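You operate a simulated robot arm through the tools that you are given. There is no shell and no other tool.

Carry out the task below with a simulated two-armed robot. There is one attempt and no reset: what you move stays moved.

JOB
Pump 2 strokes into the small white bucket, add 2 doses of powder, slide it under the stand mixer.
Fine: water first; spill nothing.
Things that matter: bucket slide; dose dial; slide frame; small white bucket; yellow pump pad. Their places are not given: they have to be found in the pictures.

It is judged by the outcome, as a careful person would: the job done as asked, and still so three seconds after it is handed in. It fails if anything else is knocked over, pushed out of place, dropped, spilled or broken.

ROBOT AND FRAMES
Two 7-joint arms with fingered hands on one trunk that stands fixed in place. Base frame: the origin is at the foot of the trunk, x ahead of it, y to its left, z up. Readings come in mm, degrees, newtons and seconds.
The left shoulder is at [20, 269, 1197], the right one opposite. Each reaches about 1298 mm from its shoulder. Payload 5 kg a hand.
The tool frame of a hand sits at the grasp point between the pads (the TCP): z along the fingers, y along the line on which they close. The tips reach 42 mm beyond it. The gripper opens to 208 mm; its body begins 119 mm behind the TCP. The gripper is a hand of 4 fingers: y runs from the thumb to the fingers, the wrist lies at [0, 0, -317] in the tool frame, and closing takes about 1.5 s.
Orientation is told as [roll, pitch, yaw] about the base's x, y, z axes, in that order, counted from this pose: with the fingers straight down and closing along the base's y, the tool's x points along the base's -x, its y along +y and its z along -z.

CONTROLS
- The arms move only by the tool drive_tool. It takes "left_motion", "right_motion" or both (then of equal length, played together; a hand with none holds still); each is a list of rows, each a list of 6 numbers: the turn, a rotation vector about the tool's x, y, z in units of 45 degrees (1.0 is 45 degrees), then the shift along the tool's x, y, z in units of 100 mm (1.0 is 100 mm). In form: [[wx, wy, wz, dx, dy, dz], ...]. A call has 1 to 20 rows; each row is the pose to reach, as a shift and turn from the pose commanded when the call began, along the tool's axes at that moment. "left_claw" and "right_claw" are, for a hand that has rows, the gripper command, from -1 (shut) to 1 (fully open), values between in proportion, set as the call begins (left out, the last holds). A call with a number of a shift or a turn outside -1 to 1 is refused whole. A row lasts 0.2 s, in which the tool goes at most 50 mm and 8.6 degrees; a call with a longer step from one row to the next is refused whole, and so is a gripper value outside its range. Where a pose cannot be reached the arm comes as near as it can. A force on the tool above 90 N (or 10 N above the force at the start of the call, whichever is more), or a blocked arm, ends the call early, and 0.2 s more pass. Each finger travels about 153 mm/s and halts on what it meets, pressing with about 25 N; the grip force reading is that of the motor and also rises with nothing between the fingers. The clock runs only during rows and for 0.2 s after the last one: add rows that repeat a pose to give the fingers time. The reply holds the time, the measured pose of the TCP, the force on the tool along the base axes, the opening and the grip force, in the units named above and with some noise, with the torque about the TCP (base axes, N m) and any sound that the robot's microphone picked up.
- Cameras (640 x 400 px; columns grow to the right, rows downward): "scene" is now at [157.7, 10.6, 1477.3]; the picture's right is [0.14, -0.99, 0.00], its down [-0.61, -0.09, -0.78] and it looks along [0.78, 0.11, -0.62] (base axes); focal length 231 px, centre (320, 200). "left" rides on the left gripper at [-94, 1, -146] in its tool frame; the picture's right is [-0.01, -1.00, 0.00], its down [0.84, -0.01, -0.54] and it looks along [0.54, -0.01, 0.84] (tool axes); focal length 280 px, centre (320, 200). "right" rides on the right gripper at [94, 1, -146] in its tool frame; the picture's right is [-0.01, 1.00, 0.00], its down [-0.84, -0.01, -0.54] and it looks along [-0.54, -0.01, 0.84] (tool axes); focal length 280 px, centre (320, 200).
- capture(camera): a new picture of that camera. It takes no simulated time.
- slide_trunk(by): moves the trunk up (or, below 0, down) by that many mm; the arms and the scene camera ride with it, the base frame stays. It gives what a move gives, with no picture.
- move_fingers(finger1, finger2, finger3, thumb_bend, hand): sets how far each is bent, from 0 (flat) to 1 (curled in); at 0.3 the hand is open as for a grip, at 0.7 the pads meet at the TCP. One left out holds its place. A second passes; each finger stops where it meets its share of the squeeze, and holds until it gets a number again. A gripper value or a shape takes the hand back. It gives what a move gives, with no picture; readings hold the bend of each and the force on the fingers (four entries, about 0 where the hand has none), thumb and palm.
- set_grasp(shape, hand): the hand has 4 fingers and takes this shape, open, in about a second: jaw (thumb against the fingers, like two jaws); tri (thumb and two fingers); tip (a fingertip pinch); poke (one finger out to press); point (the index stretched); flat (the hand flat); cup (the hand cupped); fist (a fist). The gripper value then closes the fingers along that shape, each until it touches; the sizes above hold for jaw. It gives what a move gives, with no picture.
- turn_head(pan, tilt): turns the head with the scene camera to pan (to the left, within 80 degrees either way) and tilt (down, from -29 to 69), counted from straight ahead of the robot (the tilt from the chest, where the trunk bows). It gives what a move gives.
- locate(camera, pixels): for up to 12 pixels [column, row] of the newest picture of that camera ("zoom" is the newest enlarged one), the place [x, y, z] in the base frame of the surface seen there, good to about 2 mm, but the place of the scene camera against the robot may be out by one fixed shift of up to 25 mm in any direction. It takes no simulated time.
- close_up(camera, box): a new picture of the part [left, top, right, bottom] of that camera's present view, enlarged. It takes no simulated time.
- sign_off(): hands the job in; it is judged then, once.

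Leave the grippers open and the arms clear of the work at the hand-in unless told otherwise.

The tools are called after "Emit:" as a command line: name --argument value ..., lists and objects as JSON in quotes. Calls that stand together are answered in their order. drive_tool: Moves the arms, as the interface text tells. Its arguments: {"type":"object","properties":{"left_motion":{"type":"array"},"left_claw":{"type":"number"},"right_motion":{"type":"array"},"right_claw":{"type":"number"}},"required":[]} The other tools are called the same way: slide_trunk (by) moves the trunk up or down; set_grasp (shape, hand) gives the hand a shape; move_fingers (finger1, finger2, finger3, thumb_bend, hand) moves the fingers one by one; turn_head (pan, tilt) turns the head that bears the scene camera; capture (camera) takes a picture; locate (camera, pixels) gives the place of the surface under pixels of a picture; close_up (camera, box) takes an enlarged picture of a part of a camera's view; sign_off () hands the job in.

At the start:

```text
clock: 0.0
left_tool_pos: [558.2, 379.0, 1322.2]
left_tcp_rot: [-0.1, 0.0, 7.8]
left_force: [0.1, 0.4, -0.3]
left_ft_torque: [0.0, 0.0, 0.01]
left_finger_gap: 207.8
left_finger_force: 0.0
left_shape: jaw
left_bend: [0.3, 0.3, 0.3, 0.3]
left_finger forces: [0.1, 0.0, 0.1, 0.0, 0.1, 0.0]
right_tool_pos: [549.1, -157.8, 1314.8]
right_tcp_rot: [0.0, 0.0, 7.5]
right_force: [-0.4, 0.8, -0.5]
right_ft_torque: [0.02, -0.02, -0.02]
right_finger_gap: 207.9
right_finger_force: 0.1
right_shape: jaw
right_bend: [0.3, 0.3, 0.3, 0.3]
right_finger forces: [0.0, 0.0, 0.1, 0.0, 0.0, 0.0]
trunk travel left (down, up): [-575.0, 46.0]
head pan, tilt (commanded): [8.3, 38.4]
```

scene: 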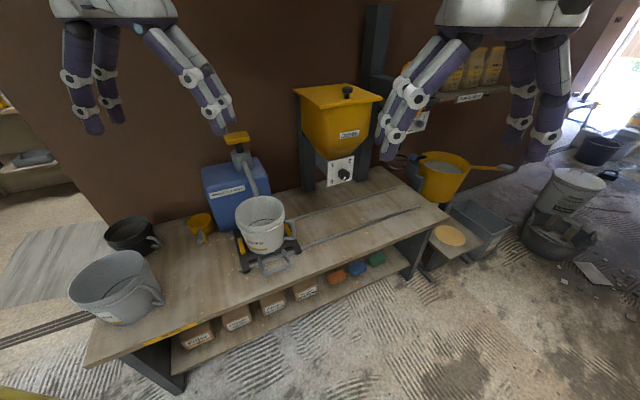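
right: 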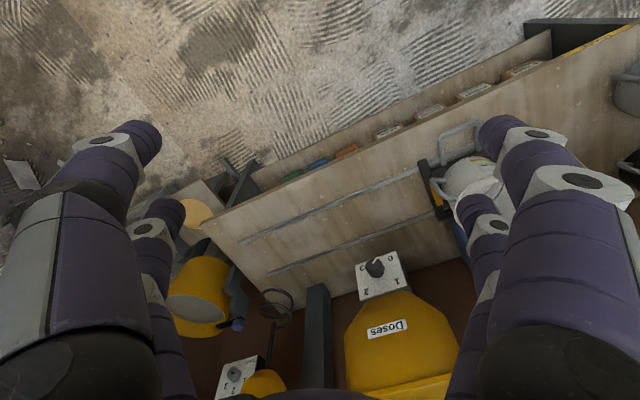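
left: 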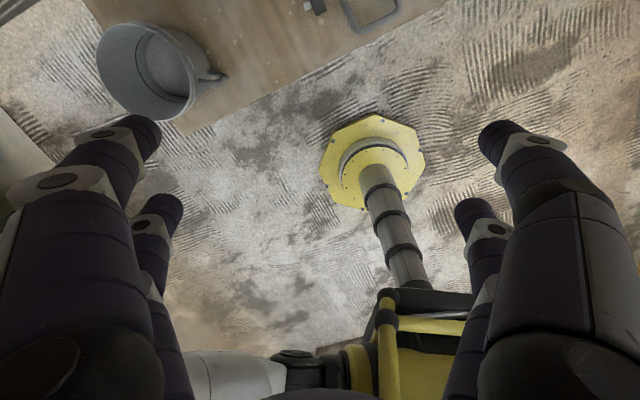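

I see a workbench. On it are a white bucket on a sliding frame at about (262,225), a yellow pump pad at (237,138) above a blue canister, a yellow powder hopper with a dial at (342,172), and rails running right. I will take close-ups first.

Emit:
close_up --camera "scene" --box '[180, 110, 340, 290]'

Emit:
close_up --camera "scene" --box '[280, 70, 460, 250]'

Emit:
close_up --camera "scene" --box '[370, 60, 640, 260]'

```text
2.22 times, centred on (260, 200) of scene
```

zoom: 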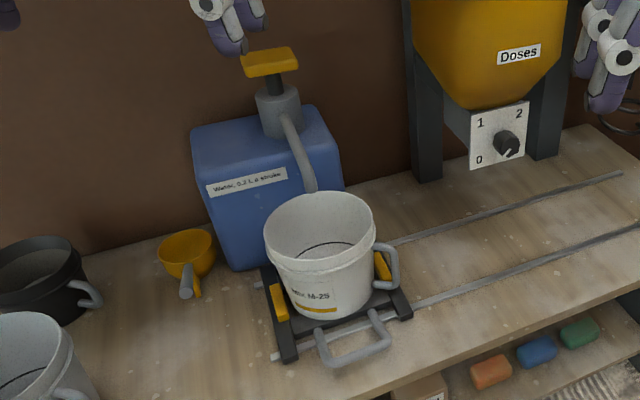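

```text
2.22 times, centred on (370, 160) of scene
```

zoom: 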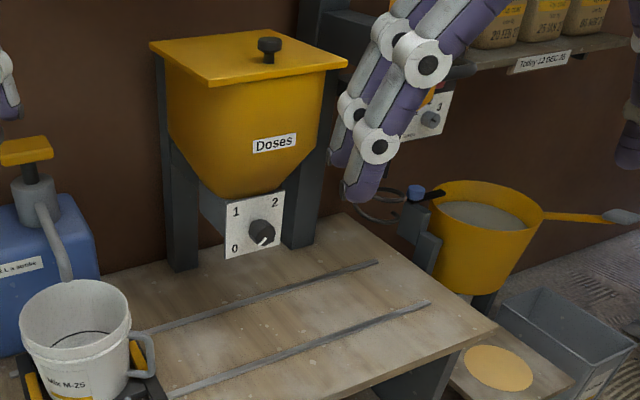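

```text
2.00 times, centred on (505, 160) of scene
```

zoom: 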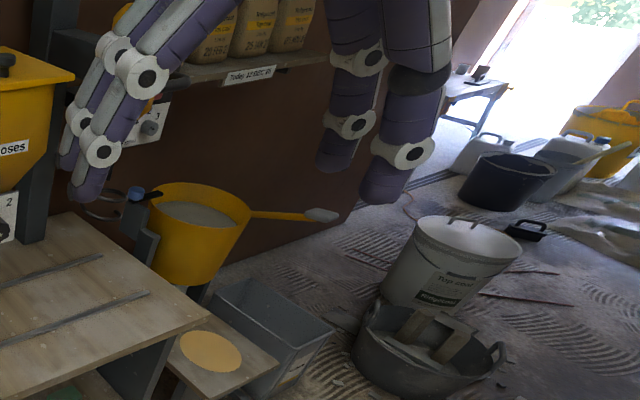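

I want sharper detail on the dial and pump, and I need to find the stand mixer. Next are tighter close-ups of the dial and pump, and the right hand's view of the dial.

Emit:
close_up --camera "scene" --box '[318, 150, 366, 195]'

Emit:
close_up --camera "right" --box '[340, 235, 430, 305]'

Emit:
close_up --camera "scene" --box '[375, 90, 455, 150]'

Emit:
close_up --camera "scene" --box '[225, 190, 310, 280]'

```text
8.89 times, centred on (342, 172) of scene
```

zoom: 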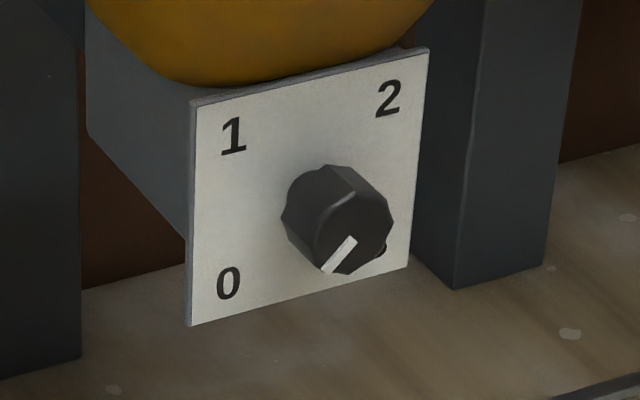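

```text
5.71 times, centred on (385, 270) of right
```

zoom: 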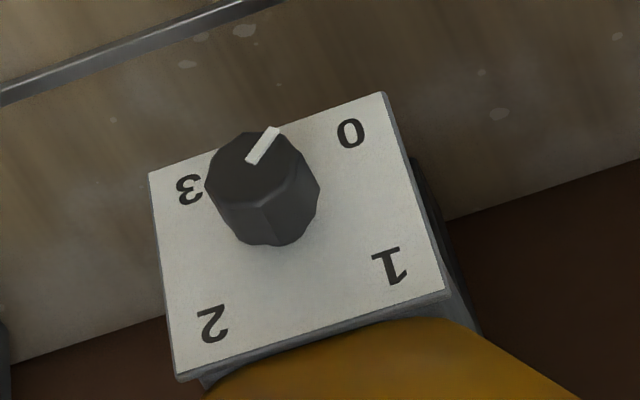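

```text
6.67 times, centred on (415, 120) of scene
```

zoom: 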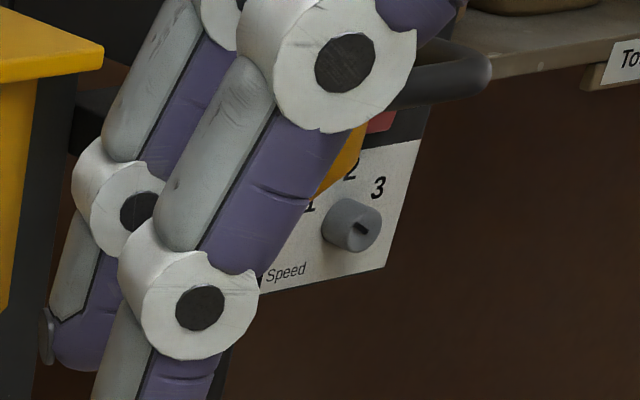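

```text
4.44 times, centred on (268, 235) of scene
```

zoom: 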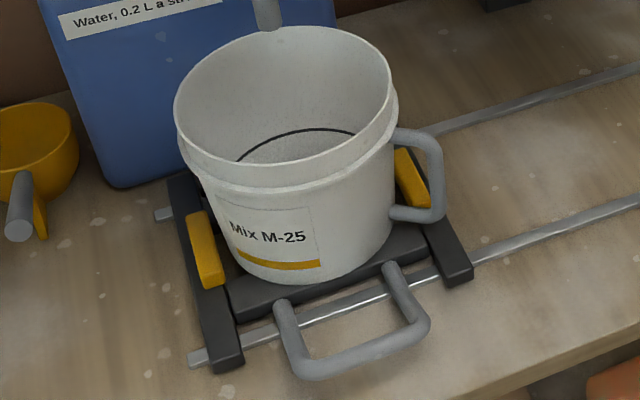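

The dial shows 0 at lower left, 1 at upper left, 2 at upper right and 3 at lower right, and its pointer is now at 0. A speed panel, which should belong to the stand mixer, is hidden behind the right hand. I will locate the key points before moving.

Emit:
capture --camera "scene"

Emit:
locate --camera "scene" --pixels '[[237, 137], [262, 203], [262, 235], [341, 172], [345, 175], [272, 262], [295, 216], [340, 192], [420, 207], [320, 97], [378, 20], [415, 125]]'

Emit:
locate --camera "scene" --pixels '[[470, 98], [500, 92], [440, 160], [445, 180], [505, 170], [450, 235], [205, 222], [130, 235], [115, 285], [345, 88], [245, 185], [350, 110]]'

```text
taken
```

scene: 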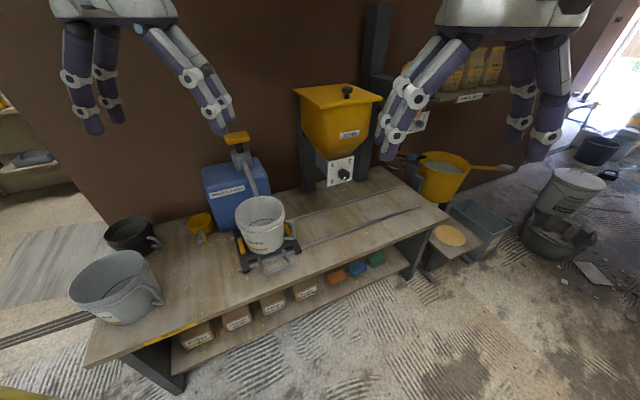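

```text
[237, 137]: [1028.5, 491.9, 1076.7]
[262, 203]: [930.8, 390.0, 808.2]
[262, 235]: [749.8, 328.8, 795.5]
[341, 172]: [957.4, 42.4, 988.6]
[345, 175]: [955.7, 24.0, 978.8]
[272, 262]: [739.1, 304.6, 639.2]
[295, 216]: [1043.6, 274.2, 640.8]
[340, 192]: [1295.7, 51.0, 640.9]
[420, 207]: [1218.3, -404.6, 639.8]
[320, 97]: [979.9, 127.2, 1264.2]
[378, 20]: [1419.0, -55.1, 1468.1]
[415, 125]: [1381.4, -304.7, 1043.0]
```

```text
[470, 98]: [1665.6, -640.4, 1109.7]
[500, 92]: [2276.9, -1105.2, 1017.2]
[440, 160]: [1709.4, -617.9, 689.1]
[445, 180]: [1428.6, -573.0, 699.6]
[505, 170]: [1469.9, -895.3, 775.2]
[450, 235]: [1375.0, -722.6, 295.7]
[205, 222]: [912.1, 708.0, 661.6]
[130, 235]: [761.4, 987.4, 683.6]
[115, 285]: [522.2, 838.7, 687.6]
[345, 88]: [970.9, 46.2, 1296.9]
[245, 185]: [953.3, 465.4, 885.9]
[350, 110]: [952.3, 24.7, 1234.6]
```

The bench top is at z≈640, the pump pad near [1028,492,1077] and the dial near [956,30,980]. The right hand blocks the mixer, so I will move it right and back through free air, and turn the head that way.

Emit:
drive_tool --right_motion '[[0, 0, 0, 0.2, -0.4, 0], [0, 0, 0, 0.4, -0.8, 0], [0, 0, 0, 0.6, -1.0, 0], [0, 0, 0, 0.8, -1.0, 0]]'

Emit:
drive_tool --right_motion '[[0, 0, 0, 0.2, -0.4, 0], [0, 0, 0, 0.4, -0.8, 0], [0, 0, 0, 0.5, -1.0, 0]]'

Emit:
turn_head --pan -8 --tilt 30

Emit:
capture --camera "scene"

```text
clock: 1.0
left_tool_pos: [558.1, 380.2, 1320.9]
left_tcp_rot: [0.0, 0.0, 7.7]
left_force: [-0.5, 0.5, 0.4]
left_ft_torque: [-0.09, 0.0, 0.0]
left_finger_gap: 207.9
left_finger_force: 0.0
left_shape: jaw
left_bend: [0.3, 0.3, 0.3, 0.3]
left_finger forces: [0.1, 0.1, 0.0, 0.0, 0.1, 0.0]
right_tool_pos: [483.1, -267.2, 1313.8]
right_tcp_rot: [0.0, 0.0, 7.5]
right_force: [0.2, 0.5, -0.1]
right_ft_torque: [-0.04, 0.01, -0.02]
right_finger_gap: 208.0
right_finger_force: 0.1
right_shape: jaw
right_bend: [0.3, 0.3, 0.3, 0.3]
right_finger forces: [0.1, 0.1, 0.0, 0.0, 0.0, 0.0]
trunk travel left (down, up): [-575.0, 46.0]
head pan, tilt (commanded): [8.3, 38.4]
```

```text
clock: 1.8
left_tool_pos: [558.3, 378.3, 1323.4]
left_tcp_rot: [-0.1, 0.0, 7.5]
left_force: [-0.8, -0.3, 0.4]
left_ft_torque: [0.14, -0.14, 0.02]
left_finger_gap: 207.7
left_finger_force: 0.0
left_shape: jaw
left_bend: [0.3, 0.3, 0.3, 0.3]
left_finger forces: [0.1, 0.0, 0.1, 0.0, 0.0, 0.1]
right_tool_pos: [446.2, -374.6, 1314.7]
right_tcp_rot: [0.1, -0.1, 7.6]
right_force: [0.4, -0.6, 0.5]
right_ft_torque: [0.1, -0.03, 0.02]
right_finger_gap: 208.1
right_finger_force: 0.0
right_shape: jaw
right_bend: [0.3, 0.3, 0.3, 0.3]
right_finger forces: [0.1, 0.0, 0.1, 0.1, 0.0, 0.0]
trunk travel left (down, up): [-575.0, 46.0]
head pan, tilt (commanded): [8.3, 38.4]
```

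```text
clock: 2.6
left_tool_pos: [558.2, 378.6, 1321.5]
left_tcp_rot: [-0.1, 0.0, 7.7]
left_force: [0.5, -0.8, -0.2]
left_ft_torque: [0.04, -0.04, -0.05]
left_finger_gap: 208.0
left_finger_force: 0.1
left_shape: jaw
left_bend: [0.3, 0.3, 0.3, 0.3]
left_finger forces: [0.1, 0.0, 0.1, 0.0, 0.0, 0.0]
right_tool_pos: [445.7, -373.7, 1315.4]
right_tcp_rot: [0.0, 0.0, 7.7]
right_force: [-0.1, -0.3, -0.7]
right_ft_torque: [0.02, -0.02, 0.0]
right_finger_gap: 208.2
right_finger_force: 0.1
right_shape: jaw
right_bend: [0.3, 0.3, 0.3, 0.3]
right_finger forces: [0.0, 0.0, 0.0, 0.0, 0.0, 0.0]
trunk travel left (down, up): [-575.0, 46.0]
head pan, tilt (commanded): [-8.0, 30.0]
```

```text
taken
```

scene: 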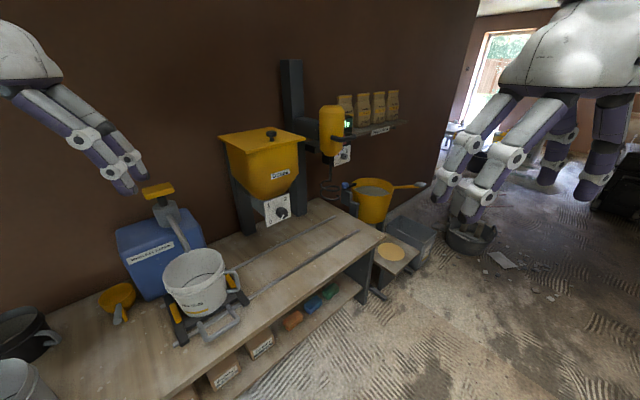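

The stand mixer is now visible. It is the yellow motor at (332,130) with a whisk at (330,190), above the far end of the rails. I will take a close-up and locate the rails, whisk and handle.

Emit:
close_up --camera "scene" --box '[280, 90, 400, 240]'

Emit:
locate --camera "scene" --pixels '[[248, 297], [270, 282], [300, 263], [330, 245], [356, 232], [240, 272], [260, 260], [290, 240], [315, 227], [333, 217], [330, 190], [326, 186]]'

Emit:
close_up --camera "scene" --box '[150, 235, 260, 355]'

```text
2.67 times, centred on (340, 165) of scene
```

zoom: 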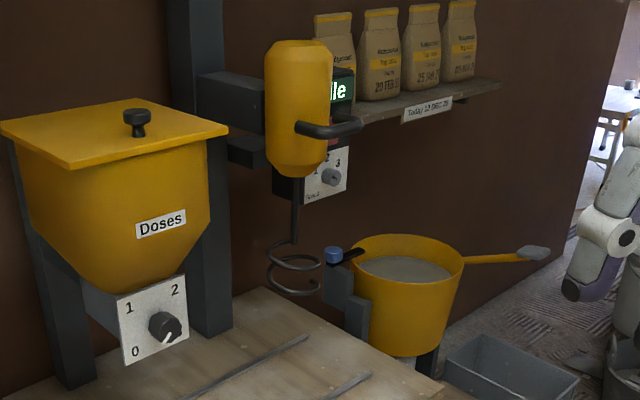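

```text
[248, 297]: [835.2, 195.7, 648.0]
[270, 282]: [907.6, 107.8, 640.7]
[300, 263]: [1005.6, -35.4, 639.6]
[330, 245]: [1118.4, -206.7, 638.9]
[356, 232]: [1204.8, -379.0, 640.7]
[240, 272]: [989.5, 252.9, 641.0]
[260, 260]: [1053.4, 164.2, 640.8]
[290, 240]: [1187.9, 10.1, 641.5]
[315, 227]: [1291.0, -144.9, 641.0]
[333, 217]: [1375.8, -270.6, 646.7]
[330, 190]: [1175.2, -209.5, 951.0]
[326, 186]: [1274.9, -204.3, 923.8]
```

```text
3.33 times, centred on (205, 295) of scene
```

zoom: 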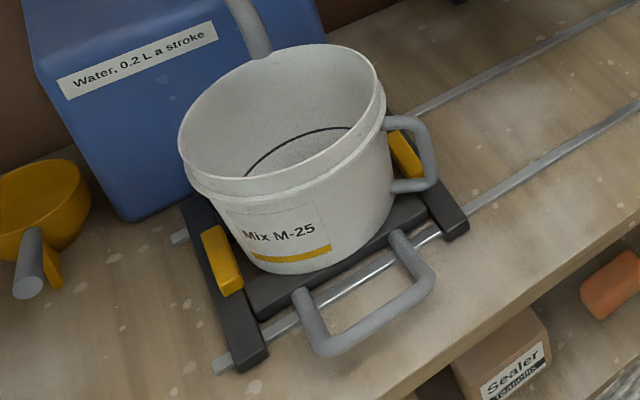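

The whisk hangs at about [1200,-205,930], and the rails run along roughly (0.57,-0.82) in the base frame. I need accurate positions for the bucket rim, spout tip, slide and handle, so I will read points from this zoom.

Emit:
locate --camera "zoom" --pixels '[[183, 150], [383, 85], [330, 48], [240, 182], [262, 52], [225, 15], [300, 305], [330, 350], [425, 285], [398, 240], [240, 365], [455, 230]]'

Emit:
locate --camera "zoom" --pixels '[[190, 200], [240, 285], [400, 150], [425, 165], [285, 225], [350, 220], [300, 140], [300, 160], [220, 370], [480, 210], [420, 110], [290, 265]]'

Emit:
close_up --camera "scene" --box '[110, 170, 240, 310]'

```text
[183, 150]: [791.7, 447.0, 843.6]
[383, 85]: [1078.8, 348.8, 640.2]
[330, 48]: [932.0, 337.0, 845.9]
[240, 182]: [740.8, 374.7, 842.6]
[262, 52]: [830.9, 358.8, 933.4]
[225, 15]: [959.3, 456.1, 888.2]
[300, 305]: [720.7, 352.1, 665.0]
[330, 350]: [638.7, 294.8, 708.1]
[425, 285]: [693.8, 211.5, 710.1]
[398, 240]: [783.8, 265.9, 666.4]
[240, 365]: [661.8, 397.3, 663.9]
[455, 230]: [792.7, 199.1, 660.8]
```

```text
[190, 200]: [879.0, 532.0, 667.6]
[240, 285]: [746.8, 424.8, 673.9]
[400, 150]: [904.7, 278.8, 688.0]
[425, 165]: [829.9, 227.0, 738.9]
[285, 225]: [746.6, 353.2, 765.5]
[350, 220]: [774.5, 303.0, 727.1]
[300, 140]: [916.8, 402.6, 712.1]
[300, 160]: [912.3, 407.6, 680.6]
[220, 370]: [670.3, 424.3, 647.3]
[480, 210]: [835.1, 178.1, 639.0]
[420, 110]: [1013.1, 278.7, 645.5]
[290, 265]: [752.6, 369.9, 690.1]
```

```text
2.86 times, centred on (175, 240) of scene
```

zoom: 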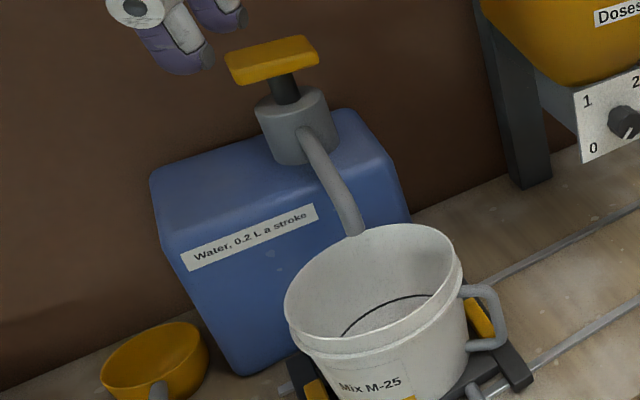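

The bucket rim fits a circle centred at about (837,361) with radius about 97 and rim z about 845. The spout tip, about (831,359,933), sits right above that centre. The scene camera may carry a fixed offset, so I will compare it against the wrist cameras.

Emit:
capture --camera "right"

Emit:
capture --camera "left"

Emit:
locate --camera "zoom" --pixels '[[230, 62], [272, 50], [314, 48], [240, 82], [318, 62], [270, 72], [285, 90], [290, 110], [352, 230], [330, 185], [300, 130], [278, 120]]'

```text
taken
```

right: 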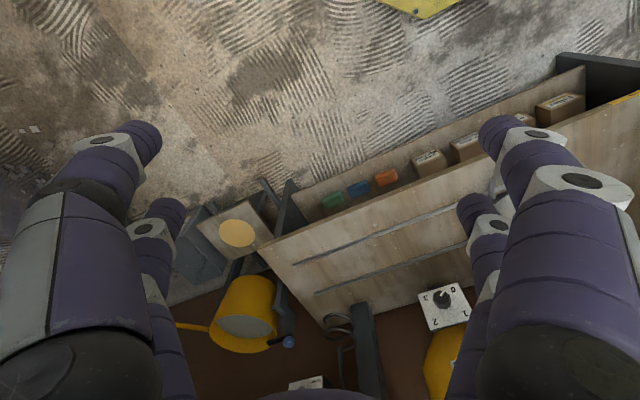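

```text
taken
```

left: 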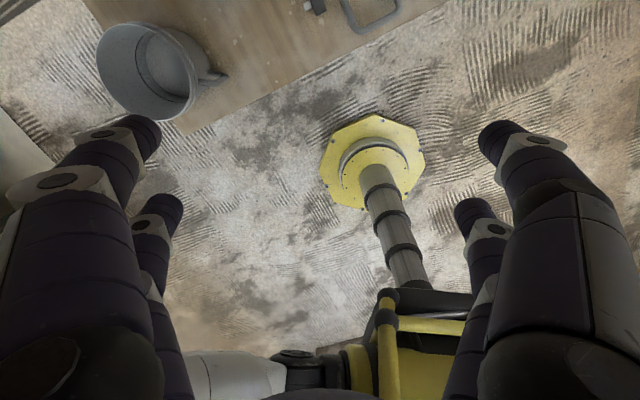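

```text
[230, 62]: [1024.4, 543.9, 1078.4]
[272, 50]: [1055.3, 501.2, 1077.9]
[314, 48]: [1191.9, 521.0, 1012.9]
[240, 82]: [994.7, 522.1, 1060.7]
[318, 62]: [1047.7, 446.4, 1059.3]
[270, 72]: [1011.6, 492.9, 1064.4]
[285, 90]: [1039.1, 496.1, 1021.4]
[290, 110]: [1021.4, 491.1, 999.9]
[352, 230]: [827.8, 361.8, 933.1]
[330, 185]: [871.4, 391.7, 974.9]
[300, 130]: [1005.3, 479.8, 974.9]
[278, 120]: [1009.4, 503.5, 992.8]
```

The pad centre is near (1030,495,1078) in the scene camera's frame. I will compare the dial panel's corners through the right wrist camera and the scene camera to find the fixed offset.

Emit:
close_up --camera "right" --box '[405, 270, 485, 340]'

Emit:
close_up --camera "scene" --box '[250, 185, 306, 235]'

```text
5.71 times, centred on (445, 305) of right
```

zoom: 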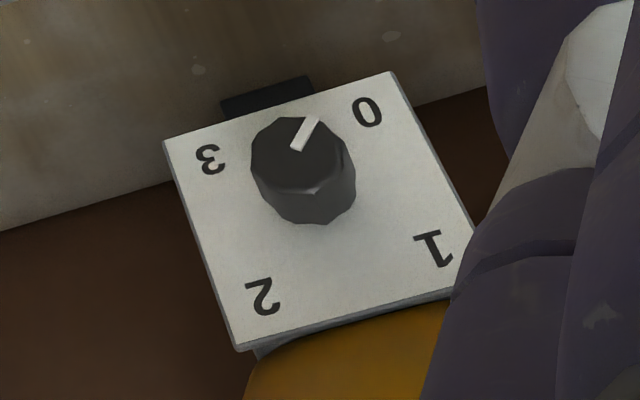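

```text
8.00 times, centred on (278, 210) of scene
```

zoom: 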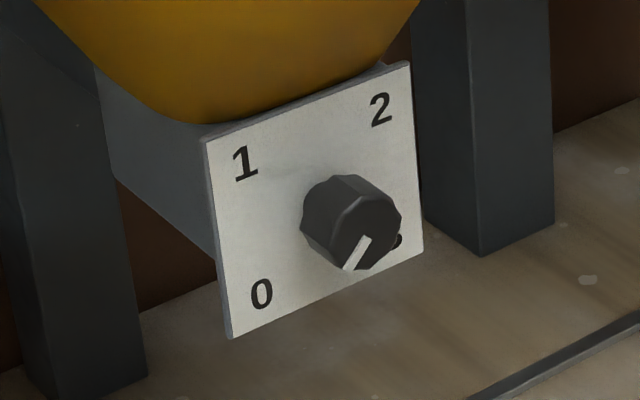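

The newest zoom is the scene view, so I will locate the panel corners and dial there first. After that I will redo the right wrist close-up for the same points.

Emit:
locate --camera "zoom" --pixels '[[262, 294], [243, 163], [381, 110], [234, 330], [212, 146], [404, 70], [418, 247], [372, 225], [365, 240], [380, 205], [320, 220], [290, 260]]'

Emit:
close_up --camera "right" --box '[405, 270, 485, 340]'

Emit:
locate --camera "zoom" --pixels '[[367, 112], [434, 248], [263, 297], [391, 76], [466, 262], [242, 345], [168, 146], [300, 148], [312, 122], [290, 165], [320, 200], [300, 250]]'

```text
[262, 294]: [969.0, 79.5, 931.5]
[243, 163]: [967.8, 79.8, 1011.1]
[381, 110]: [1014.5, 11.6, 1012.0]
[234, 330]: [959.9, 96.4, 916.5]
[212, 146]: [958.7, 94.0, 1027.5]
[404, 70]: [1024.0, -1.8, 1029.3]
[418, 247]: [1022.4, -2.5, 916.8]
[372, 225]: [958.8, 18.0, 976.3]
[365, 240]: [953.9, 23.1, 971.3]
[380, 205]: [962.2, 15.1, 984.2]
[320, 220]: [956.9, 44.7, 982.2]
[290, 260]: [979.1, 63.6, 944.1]
```

```text
5.71 times, centred on (445, 305) of right
```

zoom: 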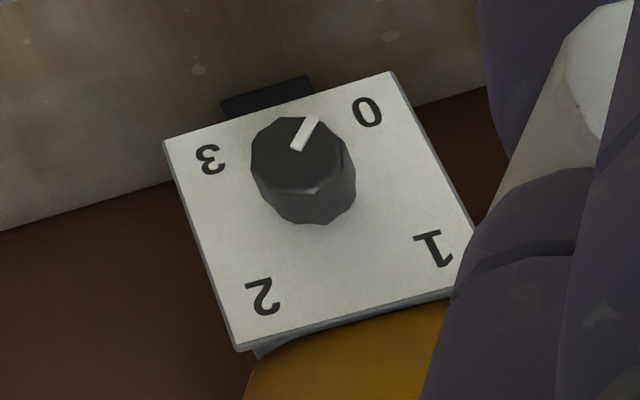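

```text
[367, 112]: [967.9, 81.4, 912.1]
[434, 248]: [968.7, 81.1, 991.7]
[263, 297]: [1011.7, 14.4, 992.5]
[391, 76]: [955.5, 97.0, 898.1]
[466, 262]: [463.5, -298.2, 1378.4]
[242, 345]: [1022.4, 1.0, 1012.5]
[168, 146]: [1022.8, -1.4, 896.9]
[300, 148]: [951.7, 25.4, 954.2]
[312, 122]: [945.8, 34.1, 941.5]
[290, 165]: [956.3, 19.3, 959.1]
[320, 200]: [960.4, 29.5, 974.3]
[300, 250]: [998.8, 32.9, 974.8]
```

The numerals read 19 mm lower through the wrist camera. I take true positions as scene + (-1.5, +2, -19).

| Item | Position or direction |
|---|---|
| Panel | faces the robot, vertical |
| Rail direction u | ≈ (0.557, -0.830) |
| Inward normal n | ≈ (0.830, 0.557) |
| Dial axis | near (954, 24.5, 955) |
| Pad centre | near (1033, 495, top 1059) |

I will shape the left hand as a fist for pumping and turn the head so I can see its shape.

Emit:
set_grasp --hand "left" --shape "fist"

Emit:
turn_head --pan 25 --tilt 25

Emit:
capture --camera "scene"

Emit:
capture --camera "left"

```text
clock: 3.5
left_tool_pos: [558.5, 380.2, 1322.8]
left_tcp_rot: [0.0, 0.0, 7.7]
left_force: [0.0, -0.3, 0.9]
left_ft_torque: [-0.04, 0.01, 0.0]
left_finger_gap: 0.0
left_finger_force: 0.1
left_shape: fist
left_bend: [1.0, 1.0, 1.0, 0.52]
left_finger forces: [0.1, 0.0, 0.0, 0.0, 0.0, 0.1]
right_tool_pos: [446.9, -372.7, 1316.5]
right_tcp_rot: [0.1, 0.0, 7.7]
right_force: [0.2, -0.7, -0.7]
right_ft_torque: [0.01, 0.01, -0.01]
right_finger_gap: 207.8
right_finger_force: 0.0
right_shape: jaw
right_bend: [0.3, 0.3, 0.3, 0.3]
right_finger forces: [0.1, 0.0, 0.0, 0.0, 0.0, 0.0]
trunk travel left (down, up): [-575.0, 46.0]
head pan, tilt (commanded): [-8.0, 30.0]
```

```text
clock: 4.5
left_tool_pos: [557.9, 378.3, 1321.9]
left_tcp_rot: [-0.1, 0.0, 7.7]
left_force: [-0.4, 0.8, 0.1]
left_ft_torque: [-0.02, 0.02, -0.03]
left_finger_gap: 0.0
left_finger_force: 0.0
left_shape: fist
left_bend: [1.0, 1.0, 1.0, 0.52]
left_finger forces: [0.0, 0.1, 0.0, 0.0, 0.0, 0.1]
right_tool_pos: [446.6, -372.9, 1316.0]
right_tcp_rot: [0.0, 0.1, 7.6]
right_force: [0.0, -0.2, 0.0]
right_ft_torque: [-0.02, -0.04, 0.0]
right_finger_gap: 207.6
right_finger_force: 0.0
right_shape: jaw
right_bend: [0.3, 0.3, 0.3, 0.3]
right_finger forces: [0.0, 0.0, 0.1, 0.0, 0.0, 0.0]
trunk travel left (down, up): [-575.0, 46.0]
head pan, tilt (commanded): [25.0, 25.0]
```

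```text
taken
```

scene: 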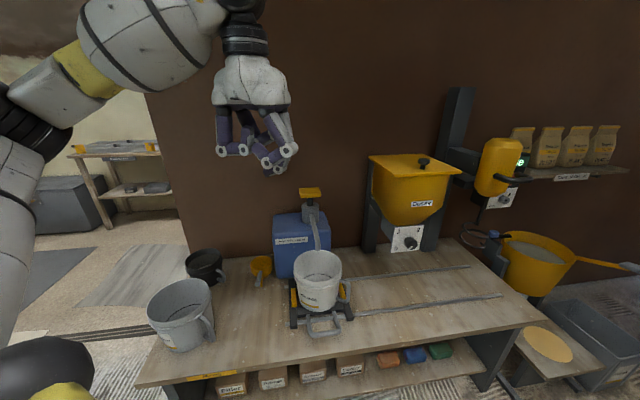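

```text
taken
```

left: 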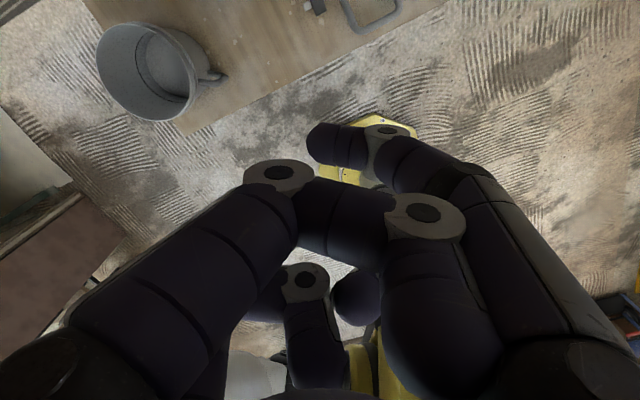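

The fist is visible at (255,120). I will take a close-up of it to measure how far its lowest points sit from the TCP.

Emit:
close_up --camera "scene" --box '[190, 40, 320, 190]'

Emit:
locate --camera "zoom" --pixels '[[180, 300], [240, 290], [320, 315], [335, 355], [395, 295], [400, 245], [300, 300], [250, 165], [400, 165], [180, 200], [345, 250], [370, 335]]'

```text
2.67 times, centred on (255, 115) of scene
```

zoom: 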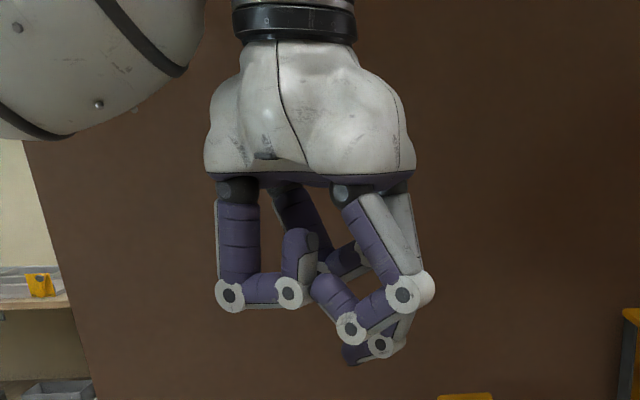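

```text
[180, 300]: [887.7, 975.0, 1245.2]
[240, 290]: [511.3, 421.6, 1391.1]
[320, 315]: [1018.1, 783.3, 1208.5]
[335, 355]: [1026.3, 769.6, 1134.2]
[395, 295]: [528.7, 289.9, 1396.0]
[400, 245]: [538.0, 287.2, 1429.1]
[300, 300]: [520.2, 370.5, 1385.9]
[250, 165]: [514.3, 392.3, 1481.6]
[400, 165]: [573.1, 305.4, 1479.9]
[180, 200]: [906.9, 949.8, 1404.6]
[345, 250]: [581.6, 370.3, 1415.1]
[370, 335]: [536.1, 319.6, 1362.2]
```

The fist's bottom sits about 13 mm behind the TCP and is uneven. I will try the poke shape, which is meant for pressing, and look at it.

Emit:
set_grasp --hand "left" --shape "poke"

Emit:
close_up --camera "scene" --box '[190, 40, 320, 190]'

Emit:
capture --camera "left"

```text
clock: 5.4
left_tool_pos: [558.3, 378.5, 1321.7]
left_tcp_rot: [-0.2, 0.0, 7.7]
left_force: [0.1, -0.7, 0.8]
left_ft_torque: [0.01, 0.04, 0.01]
left_finger_gap: 0.2
left_finger_force: 0.1
left_shape: poke
left_bend: [1.0, 1.0, 1.0, 0.33]
left_finger forces: [0.0, 0.0, 0.0, 0.0, 0.0, 0.0]
right_tool_pos: [446.4, -374.5, 1315.1]
right_tcp_rot: [0.0, 0.0, 7.5]
right_force: [-0.3, -0.5, 0.0]
right_ft_torque: [-0.01, 0.04, -0.01]
right_finger_gap: 207.8
right_finger_force: 0.0
right_shape: jaw
right_bend: [0.3, 0.3, 0.3, 0.3]
right_finger forces: [0.1, 0.1, 0.0, 0.0, 0.0, 0.1]
trunk travel left (down, up): [-575.0, 46.0]
head pan, tilt (commanded): [25.0, 25.0]
```

```text
2.67 times, centred on (255, 115) of scene
```

zoom: 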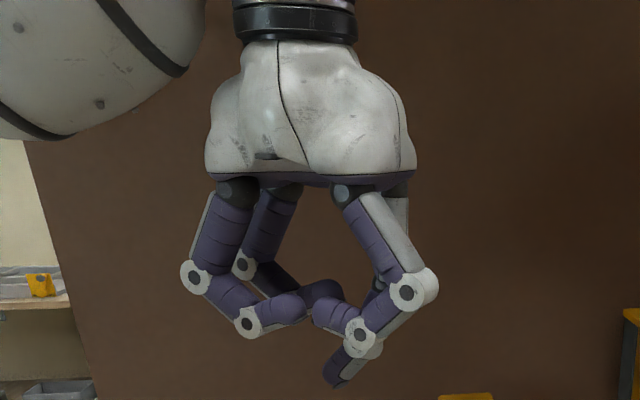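

```text
taken
```

left: 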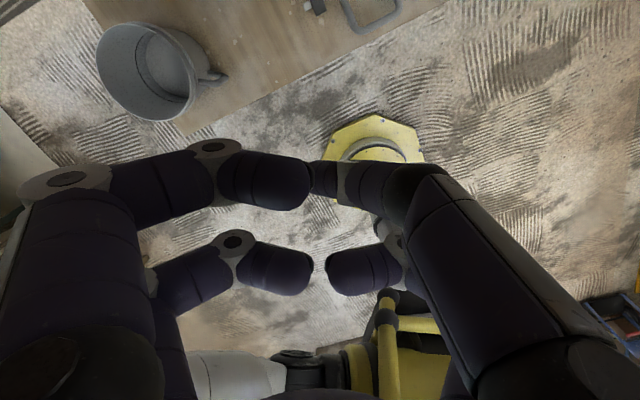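

Poke only extends the thumb a little. I will look at "point", which stretches the index finger.

Emit:
set_grasp --hand "left" --shape "point"

Emit:
close_up --camera "scene" --box '[190, 40, 320, 190]'

Emit:
capture --camera "left"

```text
clock: 6.3
left_tool_pos: [557.6, 378.7, 1323.3]
left_tcp_rot: [0.0, 0.1, 7.6]
left_force: [0.2, 0.0, -0.3]
left_ft_torque: [0.02, 0.01, -0.01]
left_finger_gap: 201.4
left_finger_force: 0.1
left_shape: point
left_bend: [0.7, 1.0, 1.0, 0.32]
left_finger forces: [0.0, 0.0, 0.0, 0.0, 0.0, 0.0]
right_tool_pos: [445.4, -373.4, 1316.6]
right_tcp_rot: [0.0, -0.1, 7.6]
right_force: [-0.5, 0.2, -0.3]
right_ft_torque: [-0.02, 0.0, -0.04]
right_finger_gap: 207.7
right_finger_force: 0.0
right_shape: jaw
right_bend: [0.3, 0.3, 0.3, 0.3]
right_finger forces: [0.0, 0.1, 0.0, 0.0, 0.0, 0.0]
trunk travel left (down, up): [-575.0, 46.0]
head pan, tilt (commanded): [25.0, 25.0]
```

```text
2.67 times, centred on (255, 115) of scene
```

zoom: 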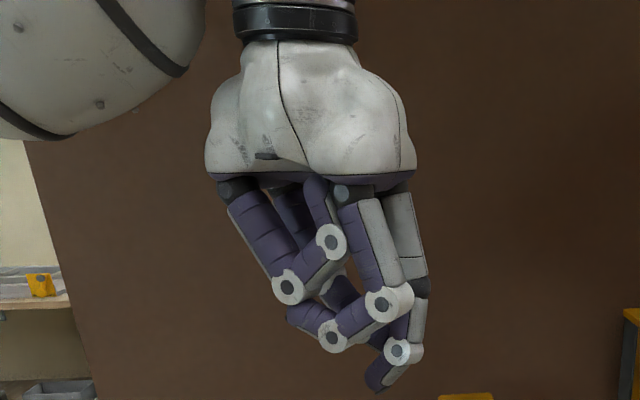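

```text
taken
```

left: 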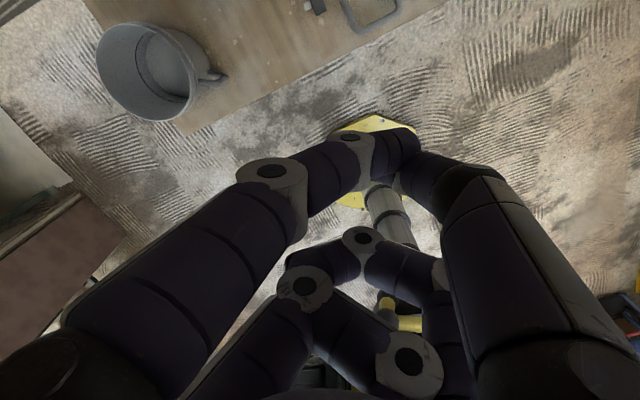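

These shapes are awkward for pressing. I will go back to jaw, shut the left hand so the four tips bunch into a firm cone, and look.

Emit:
set_grasp --hand "left" --shape "jaw"

Emit:
drive_tool --left_motion '[[0, 0, 0, 0, 0, 0], [0, 0, 0, 0, 0, 0], [0, 0, 0, 0, 0, 0], [0, 0, 0, 0, 0, 0], [0, 0, 0, 0, 0, 0], [0, 0, 0, 0, 0, 0], [0, 0, 0, 0, 0, 0], [0, 0, 0, 0, 0, 0]]' --left_claw -1

Emit:
close_up --camera "scene" --box '[190, 40, 320, 190]'

Emit:
capture --camera "left"

```text
clock: 7.2
left_tool_pos: [558.5, 379.9, 1321.4]
left_tcp_rot: [-0.2, 0.0, 7.7]
left_force: [0.0, 0.0, -0.5]
left_ft_torque: [0.02, -0.01, 0.0]
left_finger_gap: 207.9
left_finger_force: 0.1
left_shape: jaw
left_bend: [0.3, 0.3, 0.3, 0.3]
left_finger forces: [0.1, 0.0, 0.0, 0.0, 0.0, 0.0]
right_tool_pos: [446.2, -373.3, 1315.1]
right_tcp_rot: [0.0, 0.0, 7.6]
right_force: [-0.2, -0.4, 0.7]
right_ft_torque: [0.01, -0.03, 0.01]
right_finger_gap: 207.5
right_finger_force: 0.0
right_shape: jaw
right_bend: [0.3, 0.3, 0.3, 0.3]
right_finger forces: [0.1, 0.0, 0.0, 0.1, 0.1, 0.1]
trunk travel left (down, up): [-575.0, 46.0]
head pan, tilt (commanded): [25.0, 25.0]
```

```text
clock: 9.0
left_tool_pos: [558.6, 379.4, 1323.3]
left_tcp_rot: [0.0, -0.1, 7.6]
left_force: [1.1, 1.0, 0.3]
left_ft_torque: [0.03, 0.01, 0.01]
left_finger_gap: 0.1
left_finger_force: 25.2
left_shape: jaw
left_bend: [0.7, 0.7, 0.7, 0.7]
left_finger forces: [0.1, 0.1, 0.1, 0.0, 0.0, 0.0]
right_tool_pos: [445.6, -375.1, 1316.2]
right_tcp_rot: [0.0, 0.1, 7.6]
right_force: [0.7, 0.0, -1.0]
right_ft_torque: [-0.01, 0.0, 0.02]
right_finger_gap: 208.2
right_finger_force: 0.1
right_shape: jaw
right_bend: [0.3, 0.3, 0.3, 0.3]
right_finger forces: [0.0, 0.0, 0.0, 0.0, 0.0, 0.0]
trunk travel left (down, up): [-575.0, 46.0]
head pan, tilt (commanded): [25.0, 25.0]
```

```text
2.67 times, centred on (255, 115) of scene
```

zoom: 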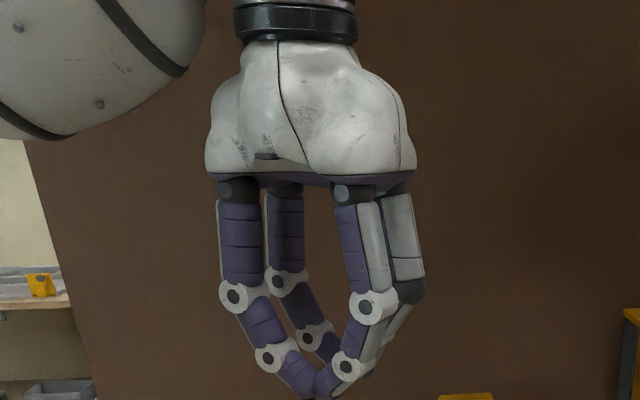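

```text
taken
```

left: 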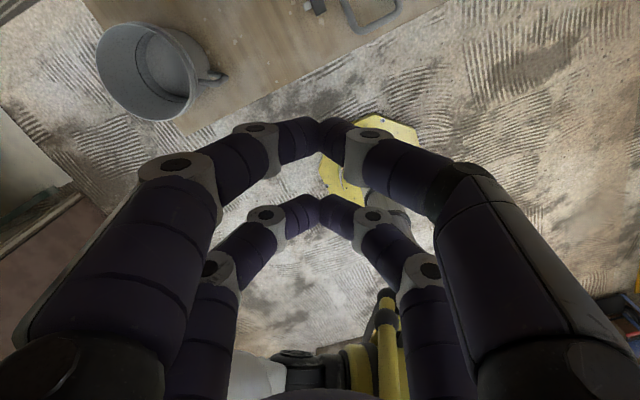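

The closed jaw makes two fingertip pairs meeting at the tips, which is good for pressing. I will measure how far the tips reach against the TCP.

Emit:
locate --camera "zoom" --pixels '[[305, 390], [325, 385], [345, 370], [335, 395], [272, 355], [365, 305], [233, 297], [345, 190], [300, 375], [310, 340], [400, 330], [225, 188]]'

Emit:
close_up --camera "scene" --box '[215, 140, 305, 210]'

```text
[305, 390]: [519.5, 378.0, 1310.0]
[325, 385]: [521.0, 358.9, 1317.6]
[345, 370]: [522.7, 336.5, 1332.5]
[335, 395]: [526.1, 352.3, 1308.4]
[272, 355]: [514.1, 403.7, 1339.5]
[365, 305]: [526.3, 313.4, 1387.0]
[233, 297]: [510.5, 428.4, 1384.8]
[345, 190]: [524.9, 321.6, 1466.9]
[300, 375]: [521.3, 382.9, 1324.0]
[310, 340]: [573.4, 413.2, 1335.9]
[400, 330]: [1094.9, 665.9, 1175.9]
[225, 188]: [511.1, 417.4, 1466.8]
```

```text
5.71 times, centred on (260, 175) of scene
```

zoom: 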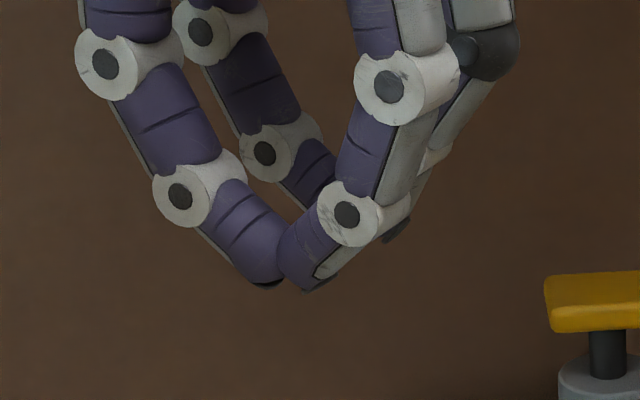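

In the closed jaw the tips sit about 42 mm past the TCP, in two pairs about ±27 mm along tool x. I will line tool x up with the pad's long side (yaw ≈ -56°) while moving the left hand forward at its present height, which is clear of everything.

Emit:
drive_tool --left_motion '[[0, 0, 0.19, -0.2, 0, 0], [0, 0, 0.38, -0.4, 0, 0], [0, 0, 0.57, -0.6, 0, 0], [0, 0, 0.76, -0.8, 0, 0], [0, 0, 0.95, -1.0, 0, 0]]'

Emit:
drive_tool --left_motion '[[0, 0, 0.156, -0.23, 0.25, 0], [0, 0, 0.312, -0.47, 0.5, 0], [0, 0, 0.468, -0.7, 0.74, 0]]'

```text
clock: 10.2
left_tool_pos: [658.0, 393.0, 1320.7]
left_tcp_rot: [-0.2, 0.1, -35.2]
left_force: [0.3, -0.7, -0.8]
left_ft_torque: [-0.02, 0.08, 0.05]
left_finger_gap: 0.0
left_finger_force: 24.6
left_shape: jaw
left_bend: [0.7, 0.7, 0.7, 0.7]
left_finger forces: [0.1, 0.0, 0.0, 0.0, 0.1, 0.0]
right_tool_pos: [446.7, -373.7, 1316.6]
right_tcp_rot: [0.0, 0.0, 7.5]
right_force: [0.8, -0.4, -0.2]
right_ft_torque: [0.02, 0.05, 0.04]
right_finger_gap: 207.9
right_finger_force: 0.0
right_shape: jaw
right_bend: [0.3, 0.3, 0.3, 0.3]
right_finger forces: [0.1, 0.0, 0.1, 0.1, 0.0, 0.1]
trunk travel left (down, up): [-575.0, 46.0]
head pan, tilt (commanded): [25.0, 25.0]
```

```text
clock: 11.0
left_tool_pos: [759.5, 411.6, 1321.8]
left_tcp_rot: [-0.2, 0.2, -56.3]
left_force: [0.6, -0.3, -0.4]
left_ft_torque: [0.06, 0.18, -0.02]
left_finger_gap: 0.0
left_finger_force: 25.2
left_shape: jaw
left_bend: [0.7, 0.7, 0.7, 0.7]
left_finger forces: [0.1, 0.0, 0.0, 0.0, 0.0, 0.1]
right_tool_pos: [449.7, -374.2, 1315.3]
right_tcp_rot: [0.0, 0.1, 7.7]
right_force: [2.2, -0.4, -0.4]
right_ft_torque: [0.09, 0.16, 0.03]
right_finger_gap: 207.6
right_finger_force: 0.1
right_shape: jaw
right_bend: [0.3, 0.3, 0.3, 0.3]
right_finger forces: [0.0, 0.0, 0.0, 0.1, 0.0, 0.1]
trunk travel left (down, up): [-575.0, 46.0]
head pan, tilt (commanded): [25.0, 25.0]
```

The yaw is right: tool x lies along -u and tool y along n. Next I tilt the fingers 30° toward the wall and move closer to a point above the pad.

Emit:
drive_tool --left_motion '[[-0.167, 0, 0, -0.1, 0.25, 0.1], [-0.333, 0, 0, -0.2, 0.5, 0.2], [-0.5, 0, 0, -0.3, 0.75, 0.3], [-0.667, 0, 0, -0.4, 1.0, 0.4]]'

Emit:
capture --camera "scene"

```text
clock: 12.0
left_tool_pos: [861.7, 435.5, 1282.2]
left_tcp_rot: [30.0, 0.0, -56.1]
left_force: [-0.4, -0.3, 1.4]
left_ft_torque: [-0.03, 0.04, -0.06]
left_finger_gap: 0.1
left_finger_force: 25.3
left_shape: jaw
left_bend: [0.7, 0.7, 0.7, 0.7]
left_finger forces: [0.1, 0.0, 0.0, 0.1, 0.0, 0.1]
right_tool_pos: [446.1, -372.8, 1315.4]
right_tcp_rot: [0.0, 0.0, 7.7]
right_force: [0.0, 0.6, 0.2]
right_ft_torque: [-0.06, -0.01, -0.02]
right_finger_gap: 207.9
right_finger_force: 0.1
right_shape: jaw
right_bend: [0.3, 0.3, 0.3, 0.3]
right_finger forces: [0.0, 0.1, 0.0, 0.1, 0.0, 0.0]
trunk travel left (down, up): [-575.0, 46.0]
head pan, tilt (commanded): [25.0, 25.0]
```

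```text
taken
```

scene: 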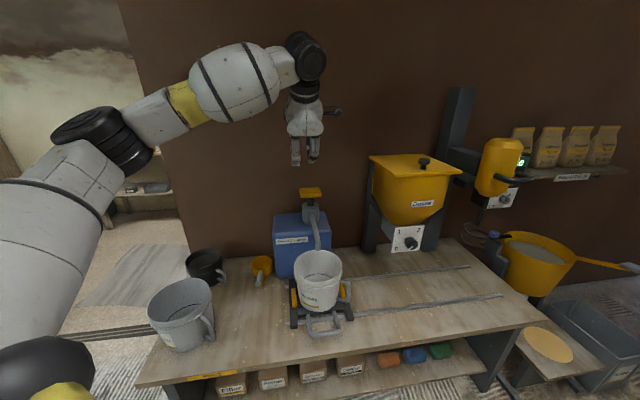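

The pose is as planned. The pre-press point is TCP ≈ (1015.6,483,1145). I will go half of the way, then the rest.

Emit:
drive_tool --left_motion '[[0, 0, 0, -0.08, 0.11, 0.33], [0, 0, 0, -0.16, 0.22, 0.66], [0, 0, 0, -0.23, 0.33, 0.98]]'

Emit:
drive_tool --left_motion '[[0, 0, 0, -0.08, 0.11, 0.33], [0, 0, 0, -0.16, 0.22, 0.66], [0, 0, 0, -0.23, 0.33, 0.98]]'

Emit:
close_up --camera "scene" --box '[260, 100, 380, 220]'

Emit:
capture --camera "left"

Emit:
capture --camera "right"

```text
clock: 12.8
left_tool_pos: [942.3, 459.2, 1213.0]
left_tcp_rot: [30.0, 0.0, -56.1]
left_force: [1.0, -0.3, -0.6]
left_ft_torque: [-0.04, 0.08, 0.0]
left_finger_gap: 0.0
left_finger_force: 24.5
left_shape: jaw
left_bend: [0.7, 0.7, 0.7, 0.7]
left_finger forces: [0.0, 0.0, 0.0, 0.1, 0.1, 0.0]
right_tool_pos: [448.4, -372.7, 1315.0]
right_tcp_rot: [0.0, 0.1, 7.6]
right_force: [2.1, -0.2, -0.2]
right_ft_torque: [-0.02, 0.22, 0.02]
right_finger_gap: 208.2
right_finger_force: 0.1
right_shape: jaw
right_bend: [0.3, 0.3, 0.3, 0.3]
right_finger forces: [0.0, 0.0, 0.1, 0.0, 0.0, 0.0]
trunk travel left (down, up): [-575.0, 46.0]
head pan, tilt (commanded): [25.0, 25.0]
```

```text
clock: 13.6
left_tool_pos: [1017.9, 484.0, 1141.4]
left_tcp_rot: [29.8, 0.0, -56.2]
left_force: [2.5, -0.2, -0.7]
left_ft_torque: [0.04, 0.1, 0.07]
left_finger_gap: 0.1
left_finger_force: 25.1
left_shape: jaw
left_bend: [0.7, 0.7, 0.7, 0.7]
left_finger forces: [0.1, 0.1, 0.1, 0.0, 0.0, 0.0]
right_tool_pos: [449.5, -373.6, 1314.8]
right_tcp_rot: [0.0, 0.1, 7.6]
right_force: [1.6, 0.2, -0.6]
right_ft_torque: [-0.04, 0.3, 0.0]
right_finger_gap: 208.0
right_finger_force: 0.0
right_shape: jaw
right_bend: [0.3, 0.3, 0.3, 0.3]
right_finger forces: [0.0, 0.0, 0.0, 0.0, 0.0, 0.1]
trunk travel left (down, up): [-575.0, 46.0]
head pan, tilt (commanded): [25.0, 25.0]
```

```text
3.33 times, centred on (320, 160) of scene
```

zoom: 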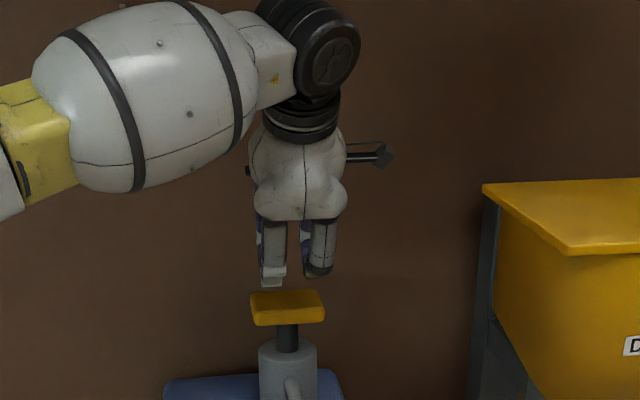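

```text
taken
```

left: 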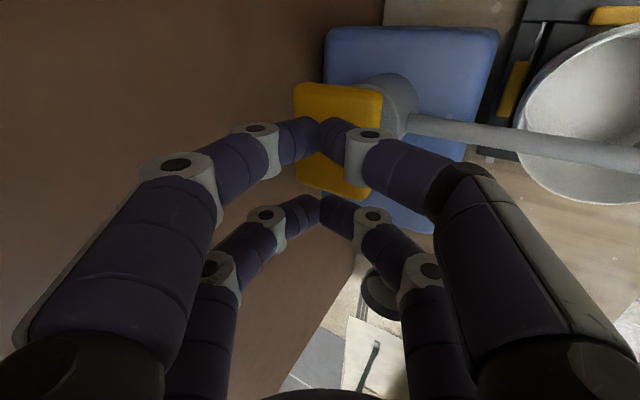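

```text
taken
```

right: 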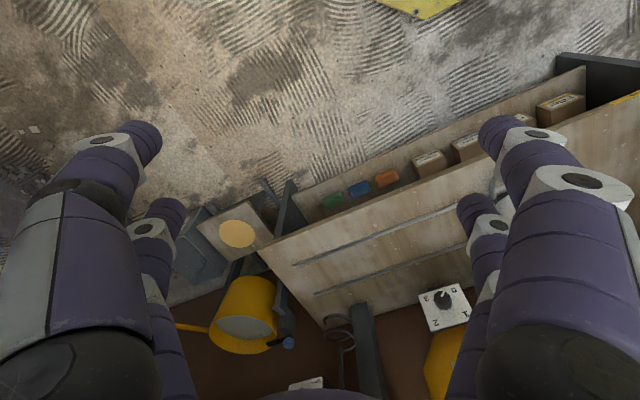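

The left wrist camera sees the pad at about (295–380, 83–200). I will locate its corners there to confirm alignment with the fingertips.

Emit:
locate --camera "left" --pixels '[[300, 92], [374, 98], [302, 180], [360, 192], [340, 105], [325, 180], [310, 110], [385, 100], [450, 130], [590, 120], [600, 180], [530, 60]]'

Emit:
locate --camera "zoom" --pixels '[[258, 300], [318, 295], [268, 322], [320, 315], [272, 275], [318, 268], [285, 305]]'

```text
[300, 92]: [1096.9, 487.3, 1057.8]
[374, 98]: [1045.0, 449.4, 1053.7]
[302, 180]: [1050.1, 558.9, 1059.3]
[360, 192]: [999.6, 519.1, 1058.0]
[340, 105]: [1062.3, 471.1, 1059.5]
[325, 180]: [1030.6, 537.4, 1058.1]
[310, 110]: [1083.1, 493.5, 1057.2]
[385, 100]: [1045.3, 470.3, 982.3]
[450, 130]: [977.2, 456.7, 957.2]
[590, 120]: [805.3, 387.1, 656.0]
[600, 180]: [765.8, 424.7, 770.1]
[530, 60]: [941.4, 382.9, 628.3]
```

```text
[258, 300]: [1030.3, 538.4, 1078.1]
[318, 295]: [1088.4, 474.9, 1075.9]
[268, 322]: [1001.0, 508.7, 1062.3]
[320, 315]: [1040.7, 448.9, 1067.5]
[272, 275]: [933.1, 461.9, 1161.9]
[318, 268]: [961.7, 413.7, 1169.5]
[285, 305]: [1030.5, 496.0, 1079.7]
```

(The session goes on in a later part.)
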